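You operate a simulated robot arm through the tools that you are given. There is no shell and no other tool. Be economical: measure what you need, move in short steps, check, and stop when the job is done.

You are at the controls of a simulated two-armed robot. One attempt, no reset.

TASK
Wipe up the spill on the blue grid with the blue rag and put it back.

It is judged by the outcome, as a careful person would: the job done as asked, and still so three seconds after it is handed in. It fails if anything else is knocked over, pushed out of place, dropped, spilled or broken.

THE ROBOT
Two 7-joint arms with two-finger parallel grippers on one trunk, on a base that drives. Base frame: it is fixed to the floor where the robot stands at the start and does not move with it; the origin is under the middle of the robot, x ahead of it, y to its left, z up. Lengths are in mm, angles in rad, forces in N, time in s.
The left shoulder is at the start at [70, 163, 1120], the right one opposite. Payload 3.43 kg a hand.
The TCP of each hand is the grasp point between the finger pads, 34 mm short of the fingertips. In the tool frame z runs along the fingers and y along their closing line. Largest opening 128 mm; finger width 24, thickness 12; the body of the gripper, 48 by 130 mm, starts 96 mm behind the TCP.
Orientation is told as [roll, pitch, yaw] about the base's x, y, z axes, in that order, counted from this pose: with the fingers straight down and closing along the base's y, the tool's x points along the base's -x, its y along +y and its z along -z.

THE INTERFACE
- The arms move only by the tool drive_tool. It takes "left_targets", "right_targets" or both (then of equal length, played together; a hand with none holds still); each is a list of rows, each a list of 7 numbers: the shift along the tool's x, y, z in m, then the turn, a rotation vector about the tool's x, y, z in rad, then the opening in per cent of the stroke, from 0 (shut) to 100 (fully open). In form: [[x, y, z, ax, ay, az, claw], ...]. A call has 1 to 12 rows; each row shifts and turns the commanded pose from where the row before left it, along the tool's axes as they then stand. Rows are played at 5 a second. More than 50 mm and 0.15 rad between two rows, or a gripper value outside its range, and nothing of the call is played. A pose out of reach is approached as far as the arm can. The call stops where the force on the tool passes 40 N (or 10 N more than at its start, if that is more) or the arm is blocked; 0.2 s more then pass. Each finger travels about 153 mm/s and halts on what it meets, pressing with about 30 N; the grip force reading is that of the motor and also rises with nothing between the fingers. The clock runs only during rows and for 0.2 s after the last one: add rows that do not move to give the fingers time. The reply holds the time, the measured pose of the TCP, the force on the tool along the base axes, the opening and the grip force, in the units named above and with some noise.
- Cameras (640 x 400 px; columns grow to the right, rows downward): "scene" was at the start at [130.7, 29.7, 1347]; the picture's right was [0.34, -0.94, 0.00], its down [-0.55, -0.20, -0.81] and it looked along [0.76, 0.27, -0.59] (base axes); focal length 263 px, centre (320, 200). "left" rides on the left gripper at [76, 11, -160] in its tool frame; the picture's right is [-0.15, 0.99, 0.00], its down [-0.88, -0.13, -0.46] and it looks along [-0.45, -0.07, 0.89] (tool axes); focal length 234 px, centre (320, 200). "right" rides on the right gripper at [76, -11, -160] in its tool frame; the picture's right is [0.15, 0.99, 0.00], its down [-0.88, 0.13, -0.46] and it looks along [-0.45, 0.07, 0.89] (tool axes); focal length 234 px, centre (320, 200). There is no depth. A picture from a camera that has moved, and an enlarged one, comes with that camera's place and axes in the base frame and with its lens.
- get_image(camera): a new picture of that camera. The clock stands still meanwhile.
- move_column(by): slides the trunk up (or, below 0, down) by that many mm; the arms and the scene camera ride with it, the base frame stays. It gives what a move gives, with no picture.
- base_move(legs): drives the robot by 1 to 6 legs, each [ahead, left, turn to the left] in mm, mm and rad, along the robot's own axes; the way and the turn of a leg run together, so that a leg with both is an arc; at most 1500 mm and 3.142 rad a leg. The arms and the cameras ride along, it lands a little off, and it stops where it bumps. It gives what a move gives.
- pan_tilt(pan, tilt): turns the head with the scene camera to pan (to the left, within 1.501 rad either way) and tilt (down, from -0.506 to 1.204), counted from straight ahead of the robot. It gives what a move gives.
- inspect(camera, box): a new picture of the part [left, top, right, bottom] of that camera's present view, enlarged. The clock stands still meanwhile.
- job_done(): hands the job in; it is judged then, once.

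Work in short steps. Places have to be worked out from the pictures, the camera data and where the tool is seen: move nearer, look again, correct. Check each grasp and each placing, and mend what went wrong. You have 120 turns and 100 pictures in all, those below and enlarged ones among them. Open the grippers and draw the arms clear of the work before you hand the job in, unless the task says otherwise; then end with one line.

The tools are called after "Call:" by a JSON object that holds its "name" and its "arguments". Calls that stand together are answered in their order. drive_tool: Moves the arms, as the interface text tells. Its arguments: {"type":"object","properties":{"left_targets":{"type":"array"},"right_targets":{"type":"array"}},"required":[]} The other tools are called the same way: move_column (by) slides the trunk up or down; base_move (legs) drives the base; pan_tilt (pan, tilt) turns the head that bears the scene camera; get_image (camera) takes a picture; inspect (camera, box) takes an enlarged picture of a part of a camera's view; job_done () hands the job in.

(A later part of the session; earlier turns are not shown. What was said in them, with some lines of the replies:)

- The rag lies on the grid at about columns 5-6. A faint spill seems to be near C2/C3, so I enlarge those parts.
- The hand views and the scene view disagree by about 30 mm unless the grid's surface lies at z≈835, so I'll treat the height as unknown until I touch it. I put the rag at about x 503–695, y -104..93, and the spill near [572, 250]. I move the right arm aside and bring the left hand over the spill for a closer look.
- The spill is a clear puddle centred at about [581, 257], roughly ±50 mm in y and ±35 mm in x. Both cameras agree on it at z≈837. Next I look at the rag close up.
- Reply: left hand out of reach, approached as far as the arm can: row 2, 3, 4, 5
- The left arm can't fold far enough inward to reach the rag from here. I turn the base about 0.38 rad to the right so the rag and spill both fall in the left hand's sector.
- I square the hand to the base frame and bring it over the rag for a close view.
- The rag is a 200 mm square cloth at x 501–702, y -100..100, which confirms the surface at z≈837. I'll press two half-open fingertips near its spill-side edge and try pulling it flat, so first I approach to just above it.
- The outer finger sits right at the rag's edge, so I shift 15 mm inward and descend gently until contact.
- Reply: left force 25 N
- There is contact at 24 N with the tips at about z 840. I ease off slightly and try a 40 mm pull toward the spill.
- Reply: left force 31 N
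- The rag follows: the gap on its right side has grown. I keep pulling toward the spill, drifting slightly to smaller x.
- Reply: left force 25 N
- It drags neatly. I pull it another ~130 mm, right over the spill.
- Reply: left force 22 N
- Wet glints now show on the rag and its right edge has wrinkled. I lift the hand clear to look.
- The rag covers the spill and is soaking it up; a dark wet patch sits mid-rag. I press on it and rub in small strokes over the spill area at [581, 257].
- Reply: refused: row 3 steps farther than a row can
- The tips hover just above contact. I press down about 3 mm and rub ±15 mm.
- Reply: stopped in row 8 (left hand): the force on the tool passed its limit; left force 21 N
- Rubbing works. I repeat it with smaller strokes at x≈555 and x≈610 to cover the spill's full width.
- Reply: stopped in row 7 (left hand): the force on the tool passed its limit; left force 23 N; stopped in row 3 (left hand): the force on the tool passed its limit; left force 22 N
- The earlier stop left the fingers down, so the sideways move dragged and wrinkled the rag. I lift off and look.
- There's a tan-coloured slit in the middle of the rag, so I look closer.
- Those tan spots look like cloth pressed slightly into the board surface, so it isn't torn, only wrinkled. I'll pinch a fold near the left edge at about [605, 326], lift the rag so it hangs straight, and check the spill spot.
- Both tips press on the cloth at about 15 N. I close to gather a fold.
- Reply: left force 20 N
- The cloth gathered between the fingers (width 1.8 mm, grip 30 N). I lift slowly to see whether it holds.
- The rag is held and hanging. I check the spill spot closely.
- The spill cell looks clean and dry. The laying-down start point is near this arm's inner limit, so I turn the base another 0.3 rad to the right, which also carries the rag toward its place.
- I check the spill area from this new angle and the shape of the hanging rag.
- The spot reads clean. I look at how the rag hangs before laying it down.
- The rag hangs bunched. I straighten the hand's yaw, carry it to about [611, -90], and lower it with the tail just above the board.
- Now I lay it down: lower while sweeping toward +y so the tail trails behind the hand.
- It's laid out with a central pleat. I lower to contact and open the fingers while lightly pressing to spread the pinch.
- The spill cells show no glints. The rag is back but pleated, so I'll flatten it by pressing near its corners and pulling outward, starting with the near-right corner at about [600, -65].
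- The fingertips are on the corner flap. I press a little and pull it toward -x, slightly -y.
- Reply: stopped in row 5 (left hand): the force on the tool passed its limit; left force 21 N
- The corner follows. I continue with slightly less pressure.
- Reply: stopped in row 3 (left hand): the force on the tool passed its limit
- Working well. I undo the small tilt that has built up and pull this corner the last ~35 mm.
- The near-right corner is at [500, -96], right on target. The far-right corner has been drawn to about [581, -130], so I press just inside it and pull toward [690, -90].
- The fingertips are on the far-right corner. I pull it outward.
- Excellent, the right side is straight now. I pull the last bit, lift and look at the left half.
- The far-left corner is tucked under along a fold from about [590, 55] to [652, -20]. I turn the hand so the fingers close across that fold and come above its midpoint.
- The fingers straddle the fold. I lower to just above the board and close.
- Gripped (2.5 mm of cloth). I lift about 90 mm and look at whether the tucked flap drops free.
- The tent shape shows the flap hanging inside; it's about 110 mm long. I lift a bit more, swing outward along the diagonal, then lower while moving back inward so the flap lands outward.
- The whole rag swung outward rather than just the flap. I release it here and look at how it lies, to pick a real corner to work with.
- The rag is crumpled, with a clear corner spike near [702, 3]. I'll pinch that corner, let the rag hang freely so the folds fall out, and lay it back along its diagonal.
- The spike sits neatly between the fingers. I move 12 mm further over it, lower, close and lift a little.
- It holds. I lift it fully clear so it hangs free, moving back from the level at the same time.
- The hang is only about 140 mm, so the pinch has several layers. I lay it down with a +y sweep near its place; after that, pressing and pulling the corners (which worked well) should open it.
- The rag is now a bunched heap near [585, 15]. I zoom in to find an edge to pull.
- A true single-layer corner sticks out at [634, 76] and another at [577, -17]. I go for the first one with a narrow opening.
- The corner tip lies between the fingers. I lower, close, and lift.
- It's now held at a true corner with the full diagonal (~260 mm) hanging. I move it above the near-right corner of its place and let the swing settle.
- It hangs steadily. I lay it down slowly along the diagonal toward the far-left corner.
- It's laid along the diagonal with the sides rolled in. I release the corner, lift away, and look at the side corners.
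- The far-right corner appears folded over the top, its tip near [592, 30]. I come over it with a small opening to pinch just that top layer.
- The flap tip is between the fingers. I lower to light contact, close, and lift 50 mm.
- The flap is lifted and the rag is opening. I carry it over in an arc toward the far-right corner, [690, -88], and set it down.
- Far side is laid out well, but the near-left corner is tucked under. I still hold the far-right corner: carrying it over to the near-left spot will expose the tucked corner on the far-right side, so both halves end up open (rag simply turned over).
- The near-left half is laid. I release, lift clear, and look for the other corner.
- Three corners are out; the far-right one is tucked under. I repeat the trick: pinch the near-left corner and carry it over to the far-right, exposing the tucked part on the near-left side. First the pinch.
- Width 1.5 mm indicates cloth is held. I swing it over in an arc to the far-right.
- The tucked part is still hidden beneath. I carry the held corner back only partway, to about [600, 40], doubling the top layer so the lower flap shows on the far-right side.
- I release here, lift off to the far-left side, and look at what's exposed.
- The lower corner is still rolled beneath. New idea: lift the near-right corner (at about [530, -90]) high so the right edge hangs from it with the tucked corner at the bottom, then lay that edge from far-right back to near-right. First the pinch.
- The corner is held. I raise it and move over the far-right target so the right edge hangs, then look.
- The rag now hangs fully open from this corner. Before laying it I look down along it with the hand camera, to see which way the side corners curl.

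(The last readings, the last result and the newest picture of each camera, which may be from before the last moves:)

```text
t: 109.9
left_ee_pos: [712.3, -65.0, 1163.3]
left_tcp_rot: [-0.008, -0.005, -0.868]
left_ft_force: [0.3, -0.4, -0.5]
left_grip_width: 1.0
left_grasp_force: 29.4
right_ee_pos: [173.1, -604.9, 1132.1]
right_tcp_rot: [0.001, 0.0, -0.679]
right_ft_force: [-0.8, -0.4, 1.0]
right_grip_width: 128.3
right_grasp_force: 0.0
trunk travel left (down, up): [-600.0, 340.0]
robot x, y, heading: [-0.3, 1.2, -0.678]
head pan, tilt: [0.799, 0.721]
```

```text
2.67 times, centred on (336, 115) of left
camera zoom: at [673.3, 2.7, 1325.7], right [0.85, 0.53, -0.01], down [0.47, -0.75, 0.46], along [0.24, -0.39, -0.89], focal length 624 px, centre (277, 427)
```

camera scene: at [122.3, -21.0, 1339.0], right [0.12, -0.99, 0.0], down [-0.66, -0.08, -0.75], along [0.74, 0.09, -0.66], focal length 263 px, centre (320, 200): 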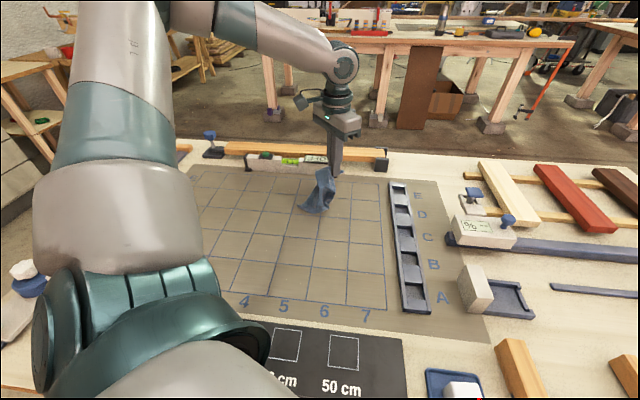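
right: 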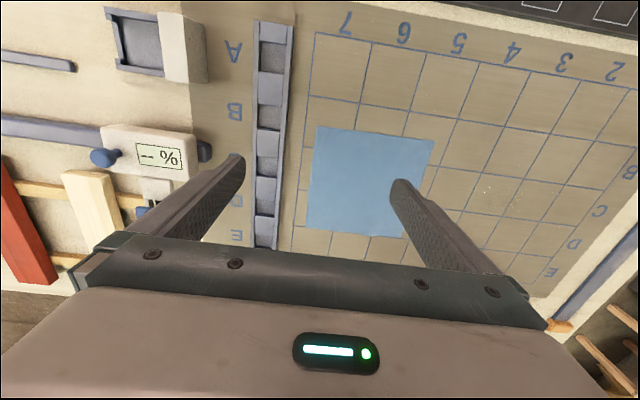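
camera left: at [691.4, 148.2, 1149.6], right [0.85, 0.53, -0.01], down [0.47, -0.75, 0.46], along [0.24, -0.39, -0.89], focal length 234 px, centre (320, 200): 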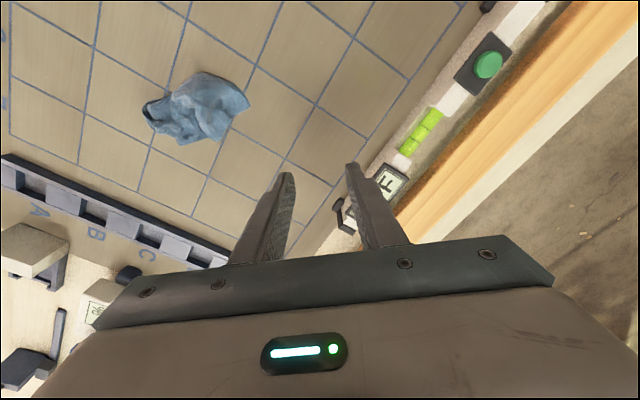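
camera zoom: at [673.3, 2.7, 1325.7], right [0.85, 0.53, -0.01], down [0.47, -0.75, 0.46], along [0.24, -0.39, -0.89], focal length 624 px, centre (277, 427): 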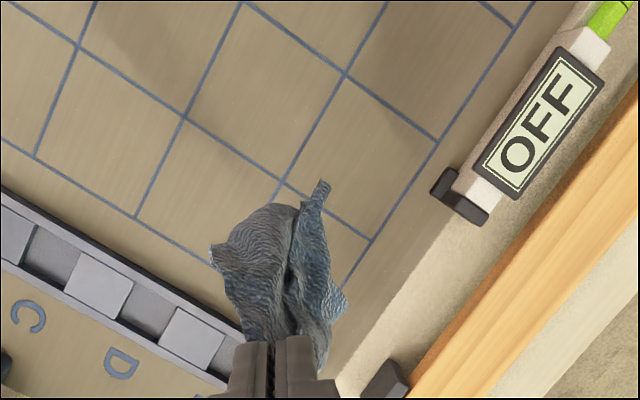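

The side corners spread along the hand's closing line, so I should lay along the other diagonal: start at near-left and end at far-right. I carry it there and let it settle.

Call:
{"name": "drive_tool", "arguments": {"left_targets": [[0.0415, -0.008, 0, 0, 0, 0, 0], [0.0415, -0.008, 0, 0, 0, 0, 0], [0.0415, -0.008, 0, 0, 0, 0, 0], [0.0415, -0.008, 0, 0, 0, 0, 0], [0.0415, -0.008, 0, 0, 0, 0, 0], [0.0415, -0.008, 0.01, 0, 0, 0, 0], [0, 0, 0, 0, 0, 0, 0], [0, 0, 0, 0, 0, 0, 0], [0, 0, 0, 0, 0, 0, 0], [0, 0, 0, 0, 0, 0, 0], [0, 0, 0.01, 0, 0, 0, 0], [0, 0, 0.01, 0, 0, 0, 0]]}}

Call:
{"name": "drive_tool", "arguments": {"left_targets": [[-0.0105, 0.0007, 0.01, 0, 0, 0, 0], [-0.0105, 0.0007, 0.01, 0, 0, 0, 0], [-0.0105, 0.0007, 0.01, 0, 0, 0, 0], [-0.0105, 0.0007, 0.01, 0, 0, 0, 0], [-0.0105, 0.0007, 0.01, 0, 0, 0, 0], [-0.0105, 0.0007, 0.01, 0, 0, 0, 0], [-0.0105, 0.0007, 0.01, 0, 0, 0, 0], [-0.0105, 0.0007, 0.01, 0, 0, 0, 0], [-0.0105, 0.0007, 0.01, 0, 0, 0, 0], [-0.0105, 0.0007, 0.01, 0, 0, 0, 0], [-0.0105, 0.0007, 0.01, 0, 0, 0, 0], [-0.0105, 0.0007, 0.01, 0, 0, 0, 0]]}}

Call:
{"name": "drive_tool", "arguments": {"left_targets": [[-0.0105, 0.0007, 0.011, 0, 0, 0, 0], [-0.0105, 0.0007, 0.011, 0, 0, 0, 0], [-0.0105, 0.0007, 0.011, 0, 0, 0, 0], [-0.0105, 0.0007, 0.011, 0, 0, 0, 0], [-0.0105, 0.0007, 0.011, 0, 0, 0, 0], [-0.0105, 0.0007, 0.011, 0, 0, 0, 0], [-0.0105, 0.0007, 0.011, 0, 0, 0, 0], [-0.0105, 0.0007, 0.011, 0, 0, 0, 0], [-0.0105, 0.0007, 0.011, 0, 0, 0, 0], [-0.0105, 0.0007, 0.011, 0, 0, 0, 0], [-0.0105, 0.0007, 0.011, 0, 0, 0, 0], [-0.0105, 0.0007, 0.006, 0, 0, 0, 0]]}}

Call:
{"name": "inspect", "arguments": {"camera": "scene", "box": [248, 160, 408, 280]}}

```text
t: 112.5
left_ee_pos: [516.2, 95.4, 1136.0]
left_tcp_rot: [-0.008, -0.004, -0.869]
left_ft_force: [0.2, -0.7, -0.6]
left_grip_width: 0.8
left_grasp_force: 30.3
right_ee_pos: [172.5, -604.5, 1131.7]
right_tcp_rot: [0.001, 0.001, -0.677]
right_ft_force: [0.3, -0.4, 0.0]
right_grip_width: 128.2
right_grasp_force: 0.1
trunk travel left (down, up): [-600.0, 340.0]
robot x, y, heading: [1.2, 1.8, -0.675]
head pan, tilt: [0.799, 0.721]
```

```text
t: 115.1
left_ee_pos: [602.2, 3.0, 1015.6]
left_tcp_rot: [-0.008, -0.004, -0.869]
left_ft_force: [0.4, 0.5, -0.6]
left_grip_width: 0.8
left_grasp_force: 29.7
right_ee_pos: [173.1, -606.5, 1130.9]
right_tcp_rot: [0.002, 0.001, -0.678]
right_ft_force: [0.7, 0.2, -0.3]
right_grip_width: 127.8
right_grasp_force: 0.1
trunk travel left (down, up): [-600.0, 340.0]
robot x, y, heading: [-0.4, -1.3, -0.674]
head pan, tilt: [0.799, 0.721]
```

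```text
t: 117.7
left_ee_pos: [689.4, -89.0, 888.5]
left_tcp_rot: [-0.007, -0.002, -0.869]
left_ft_force: [-0.3, -0.3, 0.4]
left_grip_width: 0.9
left_grasp_force: 30.3
right_ee_pos: [171.9, -606.9, 1130.6]
right_tcp_rot: [0.0, 0.002, -0.677]
right_ft_force: [0.5, 0.1, 0.1]
right_grip_width: 128.2
right_grasp_force: 0.0
trunk travel left (down, up): [-600.0, 340.0]
robot x, y, heading: [2.1, 1.0, -0.67]
head pan, tilt: [0.799, 0.721]
```

```text
3.33 times, centred on (328, 220) of scene
camera zoom: at [121.6, -21.4, 1339.1], right [0.12, -0.99, 0.0], down [-0.66, -0.08, -0.75], along [0.75, 0.09, -0.66], focal length 875 px, centre (293, 133)
```

zoom: 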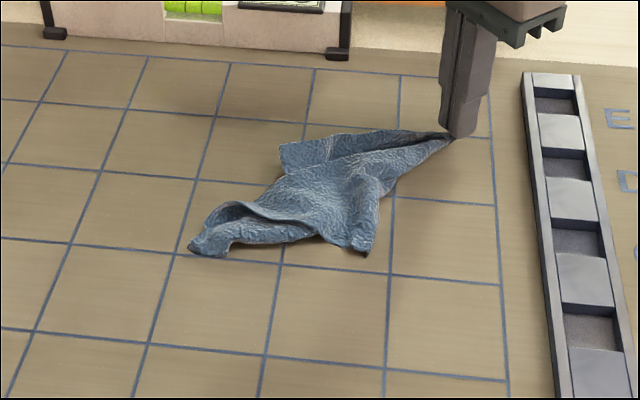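

Both side corners landed on the outside this time. I release the far-right corner and press just inside the far-left corner at [668, 42].

Call:
{"name": "drive_tool", "arguments": {"left_targets": [[0, 0, 0.01, 0, 0, 0, 0], [0, 0, 0, 0, 0, 0, 12], [0, 0, 0, 0, 0, 0, 22], [0, 0, -0.04, 0, 0, 0, 22], [0, 0, -0.02, 0, 0, 0, 10], [0.038, 0.023, 0, 0, 0, 0, 0], [0.038, 0.023, 0, 0, 0, 0, 0], [0.038, 0.023, 0, 0, 0, 0, 0], [0, 0, 0.045, 0, 0, 0, 0], [0, 0, 0.016, 0, 0, 0, 0], [0, 0, 0.004, 0, 0, 0, 0], [0, 0, 0, 0, 0, 0, 0]]}}

```text
t: 120.3
left_ee_pos: [668.8, 43.9, 873.7]
left_tcp_rot: [-0.006, -0.004, -0.869]
left_ft_force: [-2.3, 2.7, 3.6]
left_grip_width: 0.1
left_grasp_force: 30.1
right_ee_pos: [171.8, -606.2, 1132.9]
right_tcp_rot: [0.0, 0.0, -0.677]
right_ft_force: [0.3, 0.2, -0.3]
right_grip_width: 127.8
right_grasp_force: 0.1
trunk travel left (down, up): [-600.0, 340.0]
robot x, y, heading: [-0.6, 1.9, -0.676]
head pan, tilt: [0.799, 0.721]
```

Light contact; I press a bit more and pull the far-left corner outward by ~50 mm.

Call:
{"name": "drive_tool", "arguments": {"left_targets": [[0, 0, 0.0015, 0, 0, 0, 0], [0, 0, 0.001, 0, 0, 0, 0], [0.0042, 0.0093, 0, 0, 0, 0, 0], [0.0042, 0.0093, 0, 0, 0, 0, 0], [0.0042, 0.0093, 0, 0, 0, 0, 0], [0.0042, 0.0093, 0, 0, 0, 0, 0], [0.0042, 0.0093, 0, 0, 0, 0, 0], [0, 0, 0, 0, 0, 0, 0]]}}

Call:
{"name": "inspect", "arguments": {"camera": "scene", "box": [248, 160, 408, 280]}}

```text
t: 121.8
left_ee_pos: [685.8, 81.6, 874.6]
left_tcp_rot: [-0.01, -0.011, -0.872]
left_ft_force: [-9.8, -1.5, 18.4]
left_grip_width: 0.0
left_grasp_force: 30.5
right_ee_pos: [170.0, -605.1, 1132.4]
right_tcp_rot: [0.001, -0.005, -0.678]
right_ft_force: [-0.1, 0.9, 0.4]
right_grip_width: 128.1
right_grasp_force: 0.1
trunk travel left (down, up): [-600.0, 340.0]
robot x, y, heading: [-0.4, 3.2, -0.673]
head pan, tilt: [0.799, 0.721]
stopped in row 7 (left hand): the force on the tool passed its limit (the readings are from after the stop); the commanded pose is now the measured one
```

```text
3.33 times, centred on (328, 220) of scene
camera zoom: at [118.0, -20.2, 1339.4], right [0.12, -0.99, 0.0], down [-0.65, -0.08, -0.75], along [0.75, 0.09, -0.66], focal length 875 px, centre (293, 133)
```

zoom: 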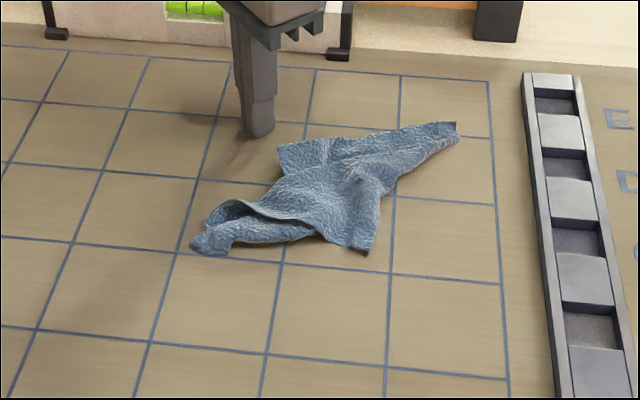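

The tip slid off the cloth's edge. I go back about 12 mm further inside, at [657, 45], and press firmly first.

Call:
{"name": "drive_tool", "arguments": {"left_targets": [[0, 0, -0.025, 0, 0.008, 0, 0], [-0.005, -0.023, 0, 0, 0, 0, 0], [-0.0046, -0.023, 0, 0, 0, 0, 0], [0, 0, 0.015, 0, 0, 0, 0], [0, 0, 0.008, 0, 0, 0, 0], [0, 0, 0.003, 0, 0, 0, 0], [0, 0, 0.001, 0, 0, 0, 0], [0, 0, 0, 0, 0, 0, 0]]}}

```text
t: 123.6
left_ee_pos: [659.8, 45.2, 874.5]
left_tcp_rot: [-0.004, -0.006, -0.871]
left_ft_force: [-4.6, 3.7, 19.8]
left_grip_width: 0.0
left_grasp_force: 30.1
right_ee_pos: [170.4, -606.3, 1131.9]
right_tcp_rot: [0.003, -0.005, -0.678]
right_ft_force: [0.3, 0.2, 0.4]
right_grip_width: 128.0
right_grasp_force: 0.1
trunk travel left (down, up): [-600.0, 340.0]
robot x, y, heading: [3.1, 3.4, -0.678]
head pan, tilt: [0.799, 0.721]
stopped in row 8 (left hand): the force on the tool passed its limit (the readings are from after the stop); the commanded pose is now the measured one
```

Firm contact at 20 N. I pull outward toward the far-left.

Call:
{"name": "drive_tool", "arguments": {"left_targets": [[0.002, 0.006, 0, 0, 0, 0, 0], [0.0028, 0.0085, -0.0003, 0, 0, 0, 0], [0.0028, 0.0085, -0.0003, 0, 0, 0, 0], [0.0028, 0.0085, 0, 0, 0, 0, 0], [0.0028, 0.0085, 0, 0, 0, 0, 0], [0.0028, 0.0085, 0, 0, 0, 0, 0], [0, 0, 0, 0, 0, 0, 0]]}}

Call:
{"name": "inspect", "arguments": {"camera": "scene", "box": [248, 160, 408, 280]}}

```text
t: 125.2
left_ee_pos: [685.4, 86.2, 873.2]
left_tcp_rot: [-0.001, -0.005, -0.87]
left_ft_force: [-6.0, -8.7, 23.6]
left_grip_width: 0.0
left_grasp_force: 30.0
right_ee_pos: [170.3, -607.0, 1130.5]
right_tcp_rot: [0.004, -0.002, -0.678]
right_ft_force: [0.5, -0.1, 0.2]
right_grip_width: 128.2
right_grasp_force: 0.0
trunk travel left (down, up): [-600.0, 340.0]
robot x, y, heading: [-2.6, 3.2, -0.674]
head pan, tilt: [0.799, 0.721]
```

```text
3.33 times, centred on (328, 220) of scene
camera zoom: at [117.9, -22.5, 1339.5], right [0.12, -0.99, 0.0], down [-0.65, -0.08, -0.75], along [0.75, 0.09, -0.66], focal length 875 px, centre (293, 133)
```

zoom: 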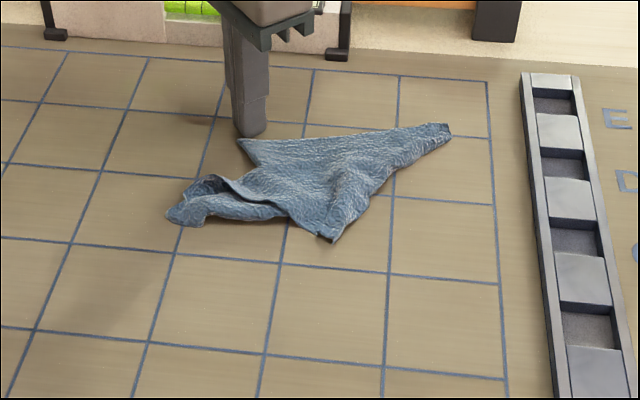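

The far-left corner is at its place. Next is the near-right corner, now at about [568, 5]; I press inside it at [587, 6].

Call:
{"name": "drive_tool", "arguments": {"left_targets": [[0, 0, -0.04, 0, 0, 0, 0], [0.0007, -0.0422, 0, 0, 0, 0, 0], [0.0007, -0.0422, 0, 0, 0, 0, 0], [0.0007, -0.0422, 0, 0, 0, 0, 0], [0, 0, 0.03, 0, 0, 0, 0], [0, 0, 0.008, 0, 0, 0, 0], [0, 0, 0.002, 0, 0, 0, 0], [0, 0, 0.001, 0, 0, 0, 0], [0, 0, 0, 0, 0, 0, 0]]}}

```text
t: 127.1
left_ee_pos: [590.2, 6.8, 876.4]
left_tcp_rot: [-0.003, -0.015, -0.872]
left_ft_force: [-3.1, 4.1, 24.1]
left_grip_width: 0.2
left_grasp_force: 29.8
right_ee_pos: [173.0, -604.1, 1131.9]
right_tcp_rot: [0.001, -0.003, -0.677]
right_ft_force: [-0.2, 0.3, 0.3]
right_grip_width: 127.9
right_grasp_force: 0.0
trunk travel left (down, up): [-600.0, 340.0]
robot x, y, heading: [0.2, -1.5, -0.674]
head pan, tilt: [0.799, 0.721]
stopped in row 9 (left hand): the force on the tool passed its limit (the readings are from after the stop); the commanded pose is now the measured one
```

Firm contact. I pull it toward the near-right place.

Call:
{"name": "drive_tool", "arguments": {"left_targets": [[-0.0027, -0.0096, -0.0005, 0, 0, 0, 0], [-0.0027, -0.0096, -0.0003, 0, 0, 0, 0], [-0.0027, -0.0096, 0, 0, 0, 0, 0], [-0.0027, -0.0096, 0, 0, 0, 0, 0], [-0.0027, -0.0096, 0, 0, 0, 0, 0], [-0.0027, -0.0096, 0, 0, 0, 0, 0], [0, 0, 0, 0, 0, 0, 0]]}}

```text
t: 128.7
left_ee_pos: [556.4, -42.3, 874.9]
left_tcp_rot: [-0.003, -0.012, -0.872]
left_ft_force: [2.1, 4.6, 27.1]
left_grip_width: 0.0
left_grasp_force: 29.6
right_ee_pos: [170.9, -604.0, 1133.0]
right_tcp_rot: [0.0, -0.002, -0.677]
right_ft_force: [0.3, 0.4, -0.2]
right_grip_width: 128.0
right_grasp_force: 0.0
trunk travel left (down, up): [-600.0, 340.0]
robot x, y, heading: [0.3, -2.0, -0.675]
head pan, tilt: [0.799, 0.721]
```

Call:
{"name": "drive_tool", "arguments": {"left_targets": [[-0.0027, -0.0096, -0.0005, 0, 0, 0, 0], [-0.0027, -0.0096, 0, 0, 0, 0, 0], [-0.0027, -0.0096, 0, 0, 0, 0, 0], [-0.0027, -0.0096, 0, 0, 0, 0, 0], [-0.0027, -0.0096, 0, 0, 0, 0, 0], [0, 0, 0, 0, 0, 0, 0], [0, 0, -0.03, 0, 0, 0, 0], [0, 0, -0.03, 0, 0, 0, 0]]}}

Call:
{"name": "inspect", "arguments": {"camera": "scene", "box": [248, 160, 408, 280]}}

```text
t: 130.5
left_ee_pos: [528.9, -83.4, 935.5]
left_tcp_rot: [-0.004, -0.01, -0.872]
left_ft_force: [0.4, -0.1, -0.8]
left_grip_width: 0.0
left_grasp_force: 30.0
right_ee_pos: [171.7, -605.7, 1131.8]
right_tcp_rot: [0.001, -0.003, -0.678]
right_ft_force: [0.2, 0.4, 0.0]
right_grip_width: 127.7
right_grasp_force: 0.0
trunk travel left (down, up): [-600.0, 340.0]
robot x, y, heading: [-1.1, 3.6, -0.673]
head pan, tilt: [0.799, 0.721]
```

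```text
3.33 times, centred on (328, 220) of scene
camera zoom: at [120.6, -20.3, 1339.1], right [0.12, -0.99, 0.0], down [-0.65, -0.08, -0.75], along [0.75, 0.09, -0.66], focal length 875 px, centre (293, 133)
```

zoom: 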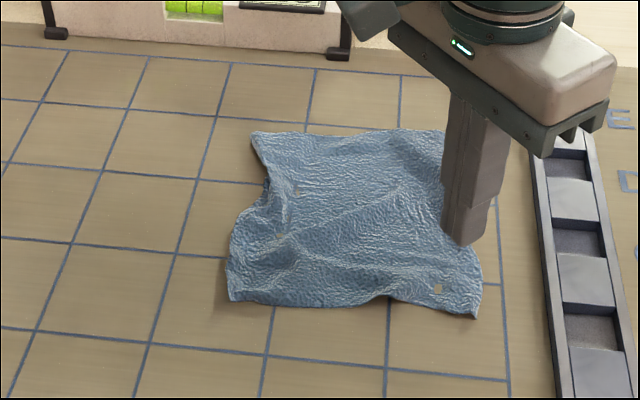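

The rag is now nearly flat and in place. Only the near-left corner, at about [505, 71], is ~28 mm short, so I press inside it at [520, 58] and pull it out.

Call:
{"name": "drive_tool", "arguments": {"left_targets": [[0.038, 0.028, 0, 0, 0, 0, 0], [0.038, 0.028, 0, 0, 0, 0, 0], [0.0375, 0.028, 0, 0, 0.008, 0, 0], [0, 0, 0.045, 0, 0, 0, 0], [0, 0, 0.012, 0, 0, 0, 0], [0, 0, 0.003, 0, 0, 0, 0], [0, 0, 0.001, 0, 0, 0, 0], [0, 0, 0, 0, 0, 0, 0]]}}

```text
t: 132.4
left_ee_pos: [521.4, 56.9, 875.8]
left_tcp_rot: [0.0, -0.007, -0.872]
left_ft_force: [-2.5, 4.6, 24.2]
left_grip_width: 0.3
left_grasp_force: 30.6
right_ee_pos: [170.7, -605.5, 1131.3]
right_tcp_rot: [0.0, -0.004, -0.678]
right_ft_force: [0.6, -0.5, -0.1]
right_grip_width: 128.1
right_grasp_force: 0.1
trunk travel left (down, up): [-600.0, 340.0]
robot x, y, heading: [3.5, 1.2, -0.679]
head pan, tilt: [0.799, 0.721]
stopped in row 8 (left hand): the force on the tool passed its limit (the readings are from after the stop); the commanded pose is now the measured one
```

Contact is firm. I pull the last 27 mm, then lift and withdraw the hand up and to the left.

Call:
{"name": "drive_tool", "arguments": {"left_targets": [[0.006, 0.0034, -0.0003, 0, 0, 0, 0], [0.006, 0.0034, 0, 0, 0, 0, 0], [0.006, 0.0034, 0, 0, 0, 0, 0], [0.006, 0.0034, 0, 0, 0, 0, 0], [0, 0, 0, 0, 0, 0, 0], [0, 0, -0.04, 0, 0, 0, 0], [0, 0, -0.045, 0, 0, 0, 0], [0.035, 0.03, -0.01, 0, 0, 0, 50], [0.035, 0.03, -0.01, 0, 0, 0, 100], [0.035, 0.03, -0.01, 0, 0, 0, 100], [0.035, 0.03, -0.01, 0, 0, 0, 100], [0, 0, 0, 0, 0, 0, 100]]}}

Call:
{"name": "get_image", "arguments": {"camera": "scene"}}

```text
t: 135.0
left_ee_pos: [519.9, 269.8, 995.9]
left_tcp_rot: [-0.002, -0.003, -0.872]
left_ft_force: [0.4, -0.8, 0.2]
left_grip_width: 128.1
left_grasp_force: 0.0
right_ee_pos: [173.5, -607.0, 1130.4]
right_tcp_rot: [0.0, 0.0, -0.676]
right_ft_force: [0.6, -0.1, -0.6]
right_grip_width: 128.1
right_grasp_force: 0.1
trunk travel left (down, up): [-600.0, 340.0]
robot x, y, heading: [0.8, -4.9, -0.671]
head pan, tilt: [0.799, 0.721]
```

```text
1 pictures are left
camera scene: at [122.1, -21.7, 1339.0], right [0.12, -0.99, 0.0], down [-0.66, -0.08, -0.75], along [0.74, 0.09, -0.66], focal length 263 px, centre (320, 200)
```

scene: 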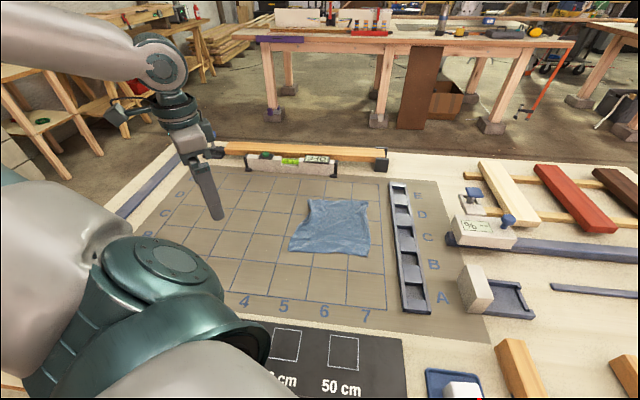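

The rag lies flat on its original place and the surroundings are untouched. I use the last picture to check the spill cells from above.

Call:
{"name": "inspect", "arguments": {"camera": "left", "box": [240, 80, 448, 210]}}

```text
3.08 times, centred on (344, 145) of left
camera zoom: at [479.7, 335.8, 1158.5], right [0.85, 0.52, 0.0], down [0.47, -0.76, 0.46], along [0.24, -0.39, -0.89], focal length 720 px, centre (246, 369)
```

zoom: 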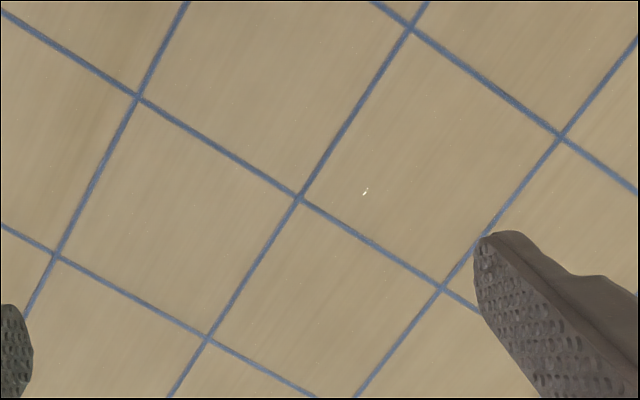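

Apart from one tiny speck of a few millimetres near [564, 298], the spill area is clean. I have no pictures left, so dragging the rag again blind would risk undoing its placing. I raise the hand clear and leave it there.

Call:
{"name": "drive_tool", "arguments": {"left_targets": [[0, 0, -0.045, 0, 0, 0, 100], [0, 0, -0.045, 0, 0, 0, 100], [0, 0, 0, 0, 0, 0, 100]]}}

Call:
{"name": "job_done", "arguments": {}}

```text
t: 135.8
left_ee_pos: [518.9, 271.7, 1086.5]
left_tcp_rot: [-0.001, -0.005, -0.871]
left_ft_force: [0.5, 0.6, -0.2]
left_grip_width: 127.9
left_grasp_force: 0.0
right_ee_pos: [173.4, -604.3, 1132.5]
right_tcp_rot: [-0.001, 0.0, -0.678]
right_ft_force: [0.7, -0.4, -0.7]
right_grip_width: 128.1
right_grasp_force: 0.0
trunk travel left (down, up): [-600.0, 340.0]
robot x, y, heading: [5.4, 1.6, -0.677]
head pan, tilt: [0.799, 0.721]
```

```text
The job is handed in.
```

The spill is wiped up except for one bright speck a few millimetres across, probably a leftover droplet, near [564, 298]; the rag lies nearly flat, slightly wrinkled and probably turned over, back in its place, and nothing else appears to have been moved.
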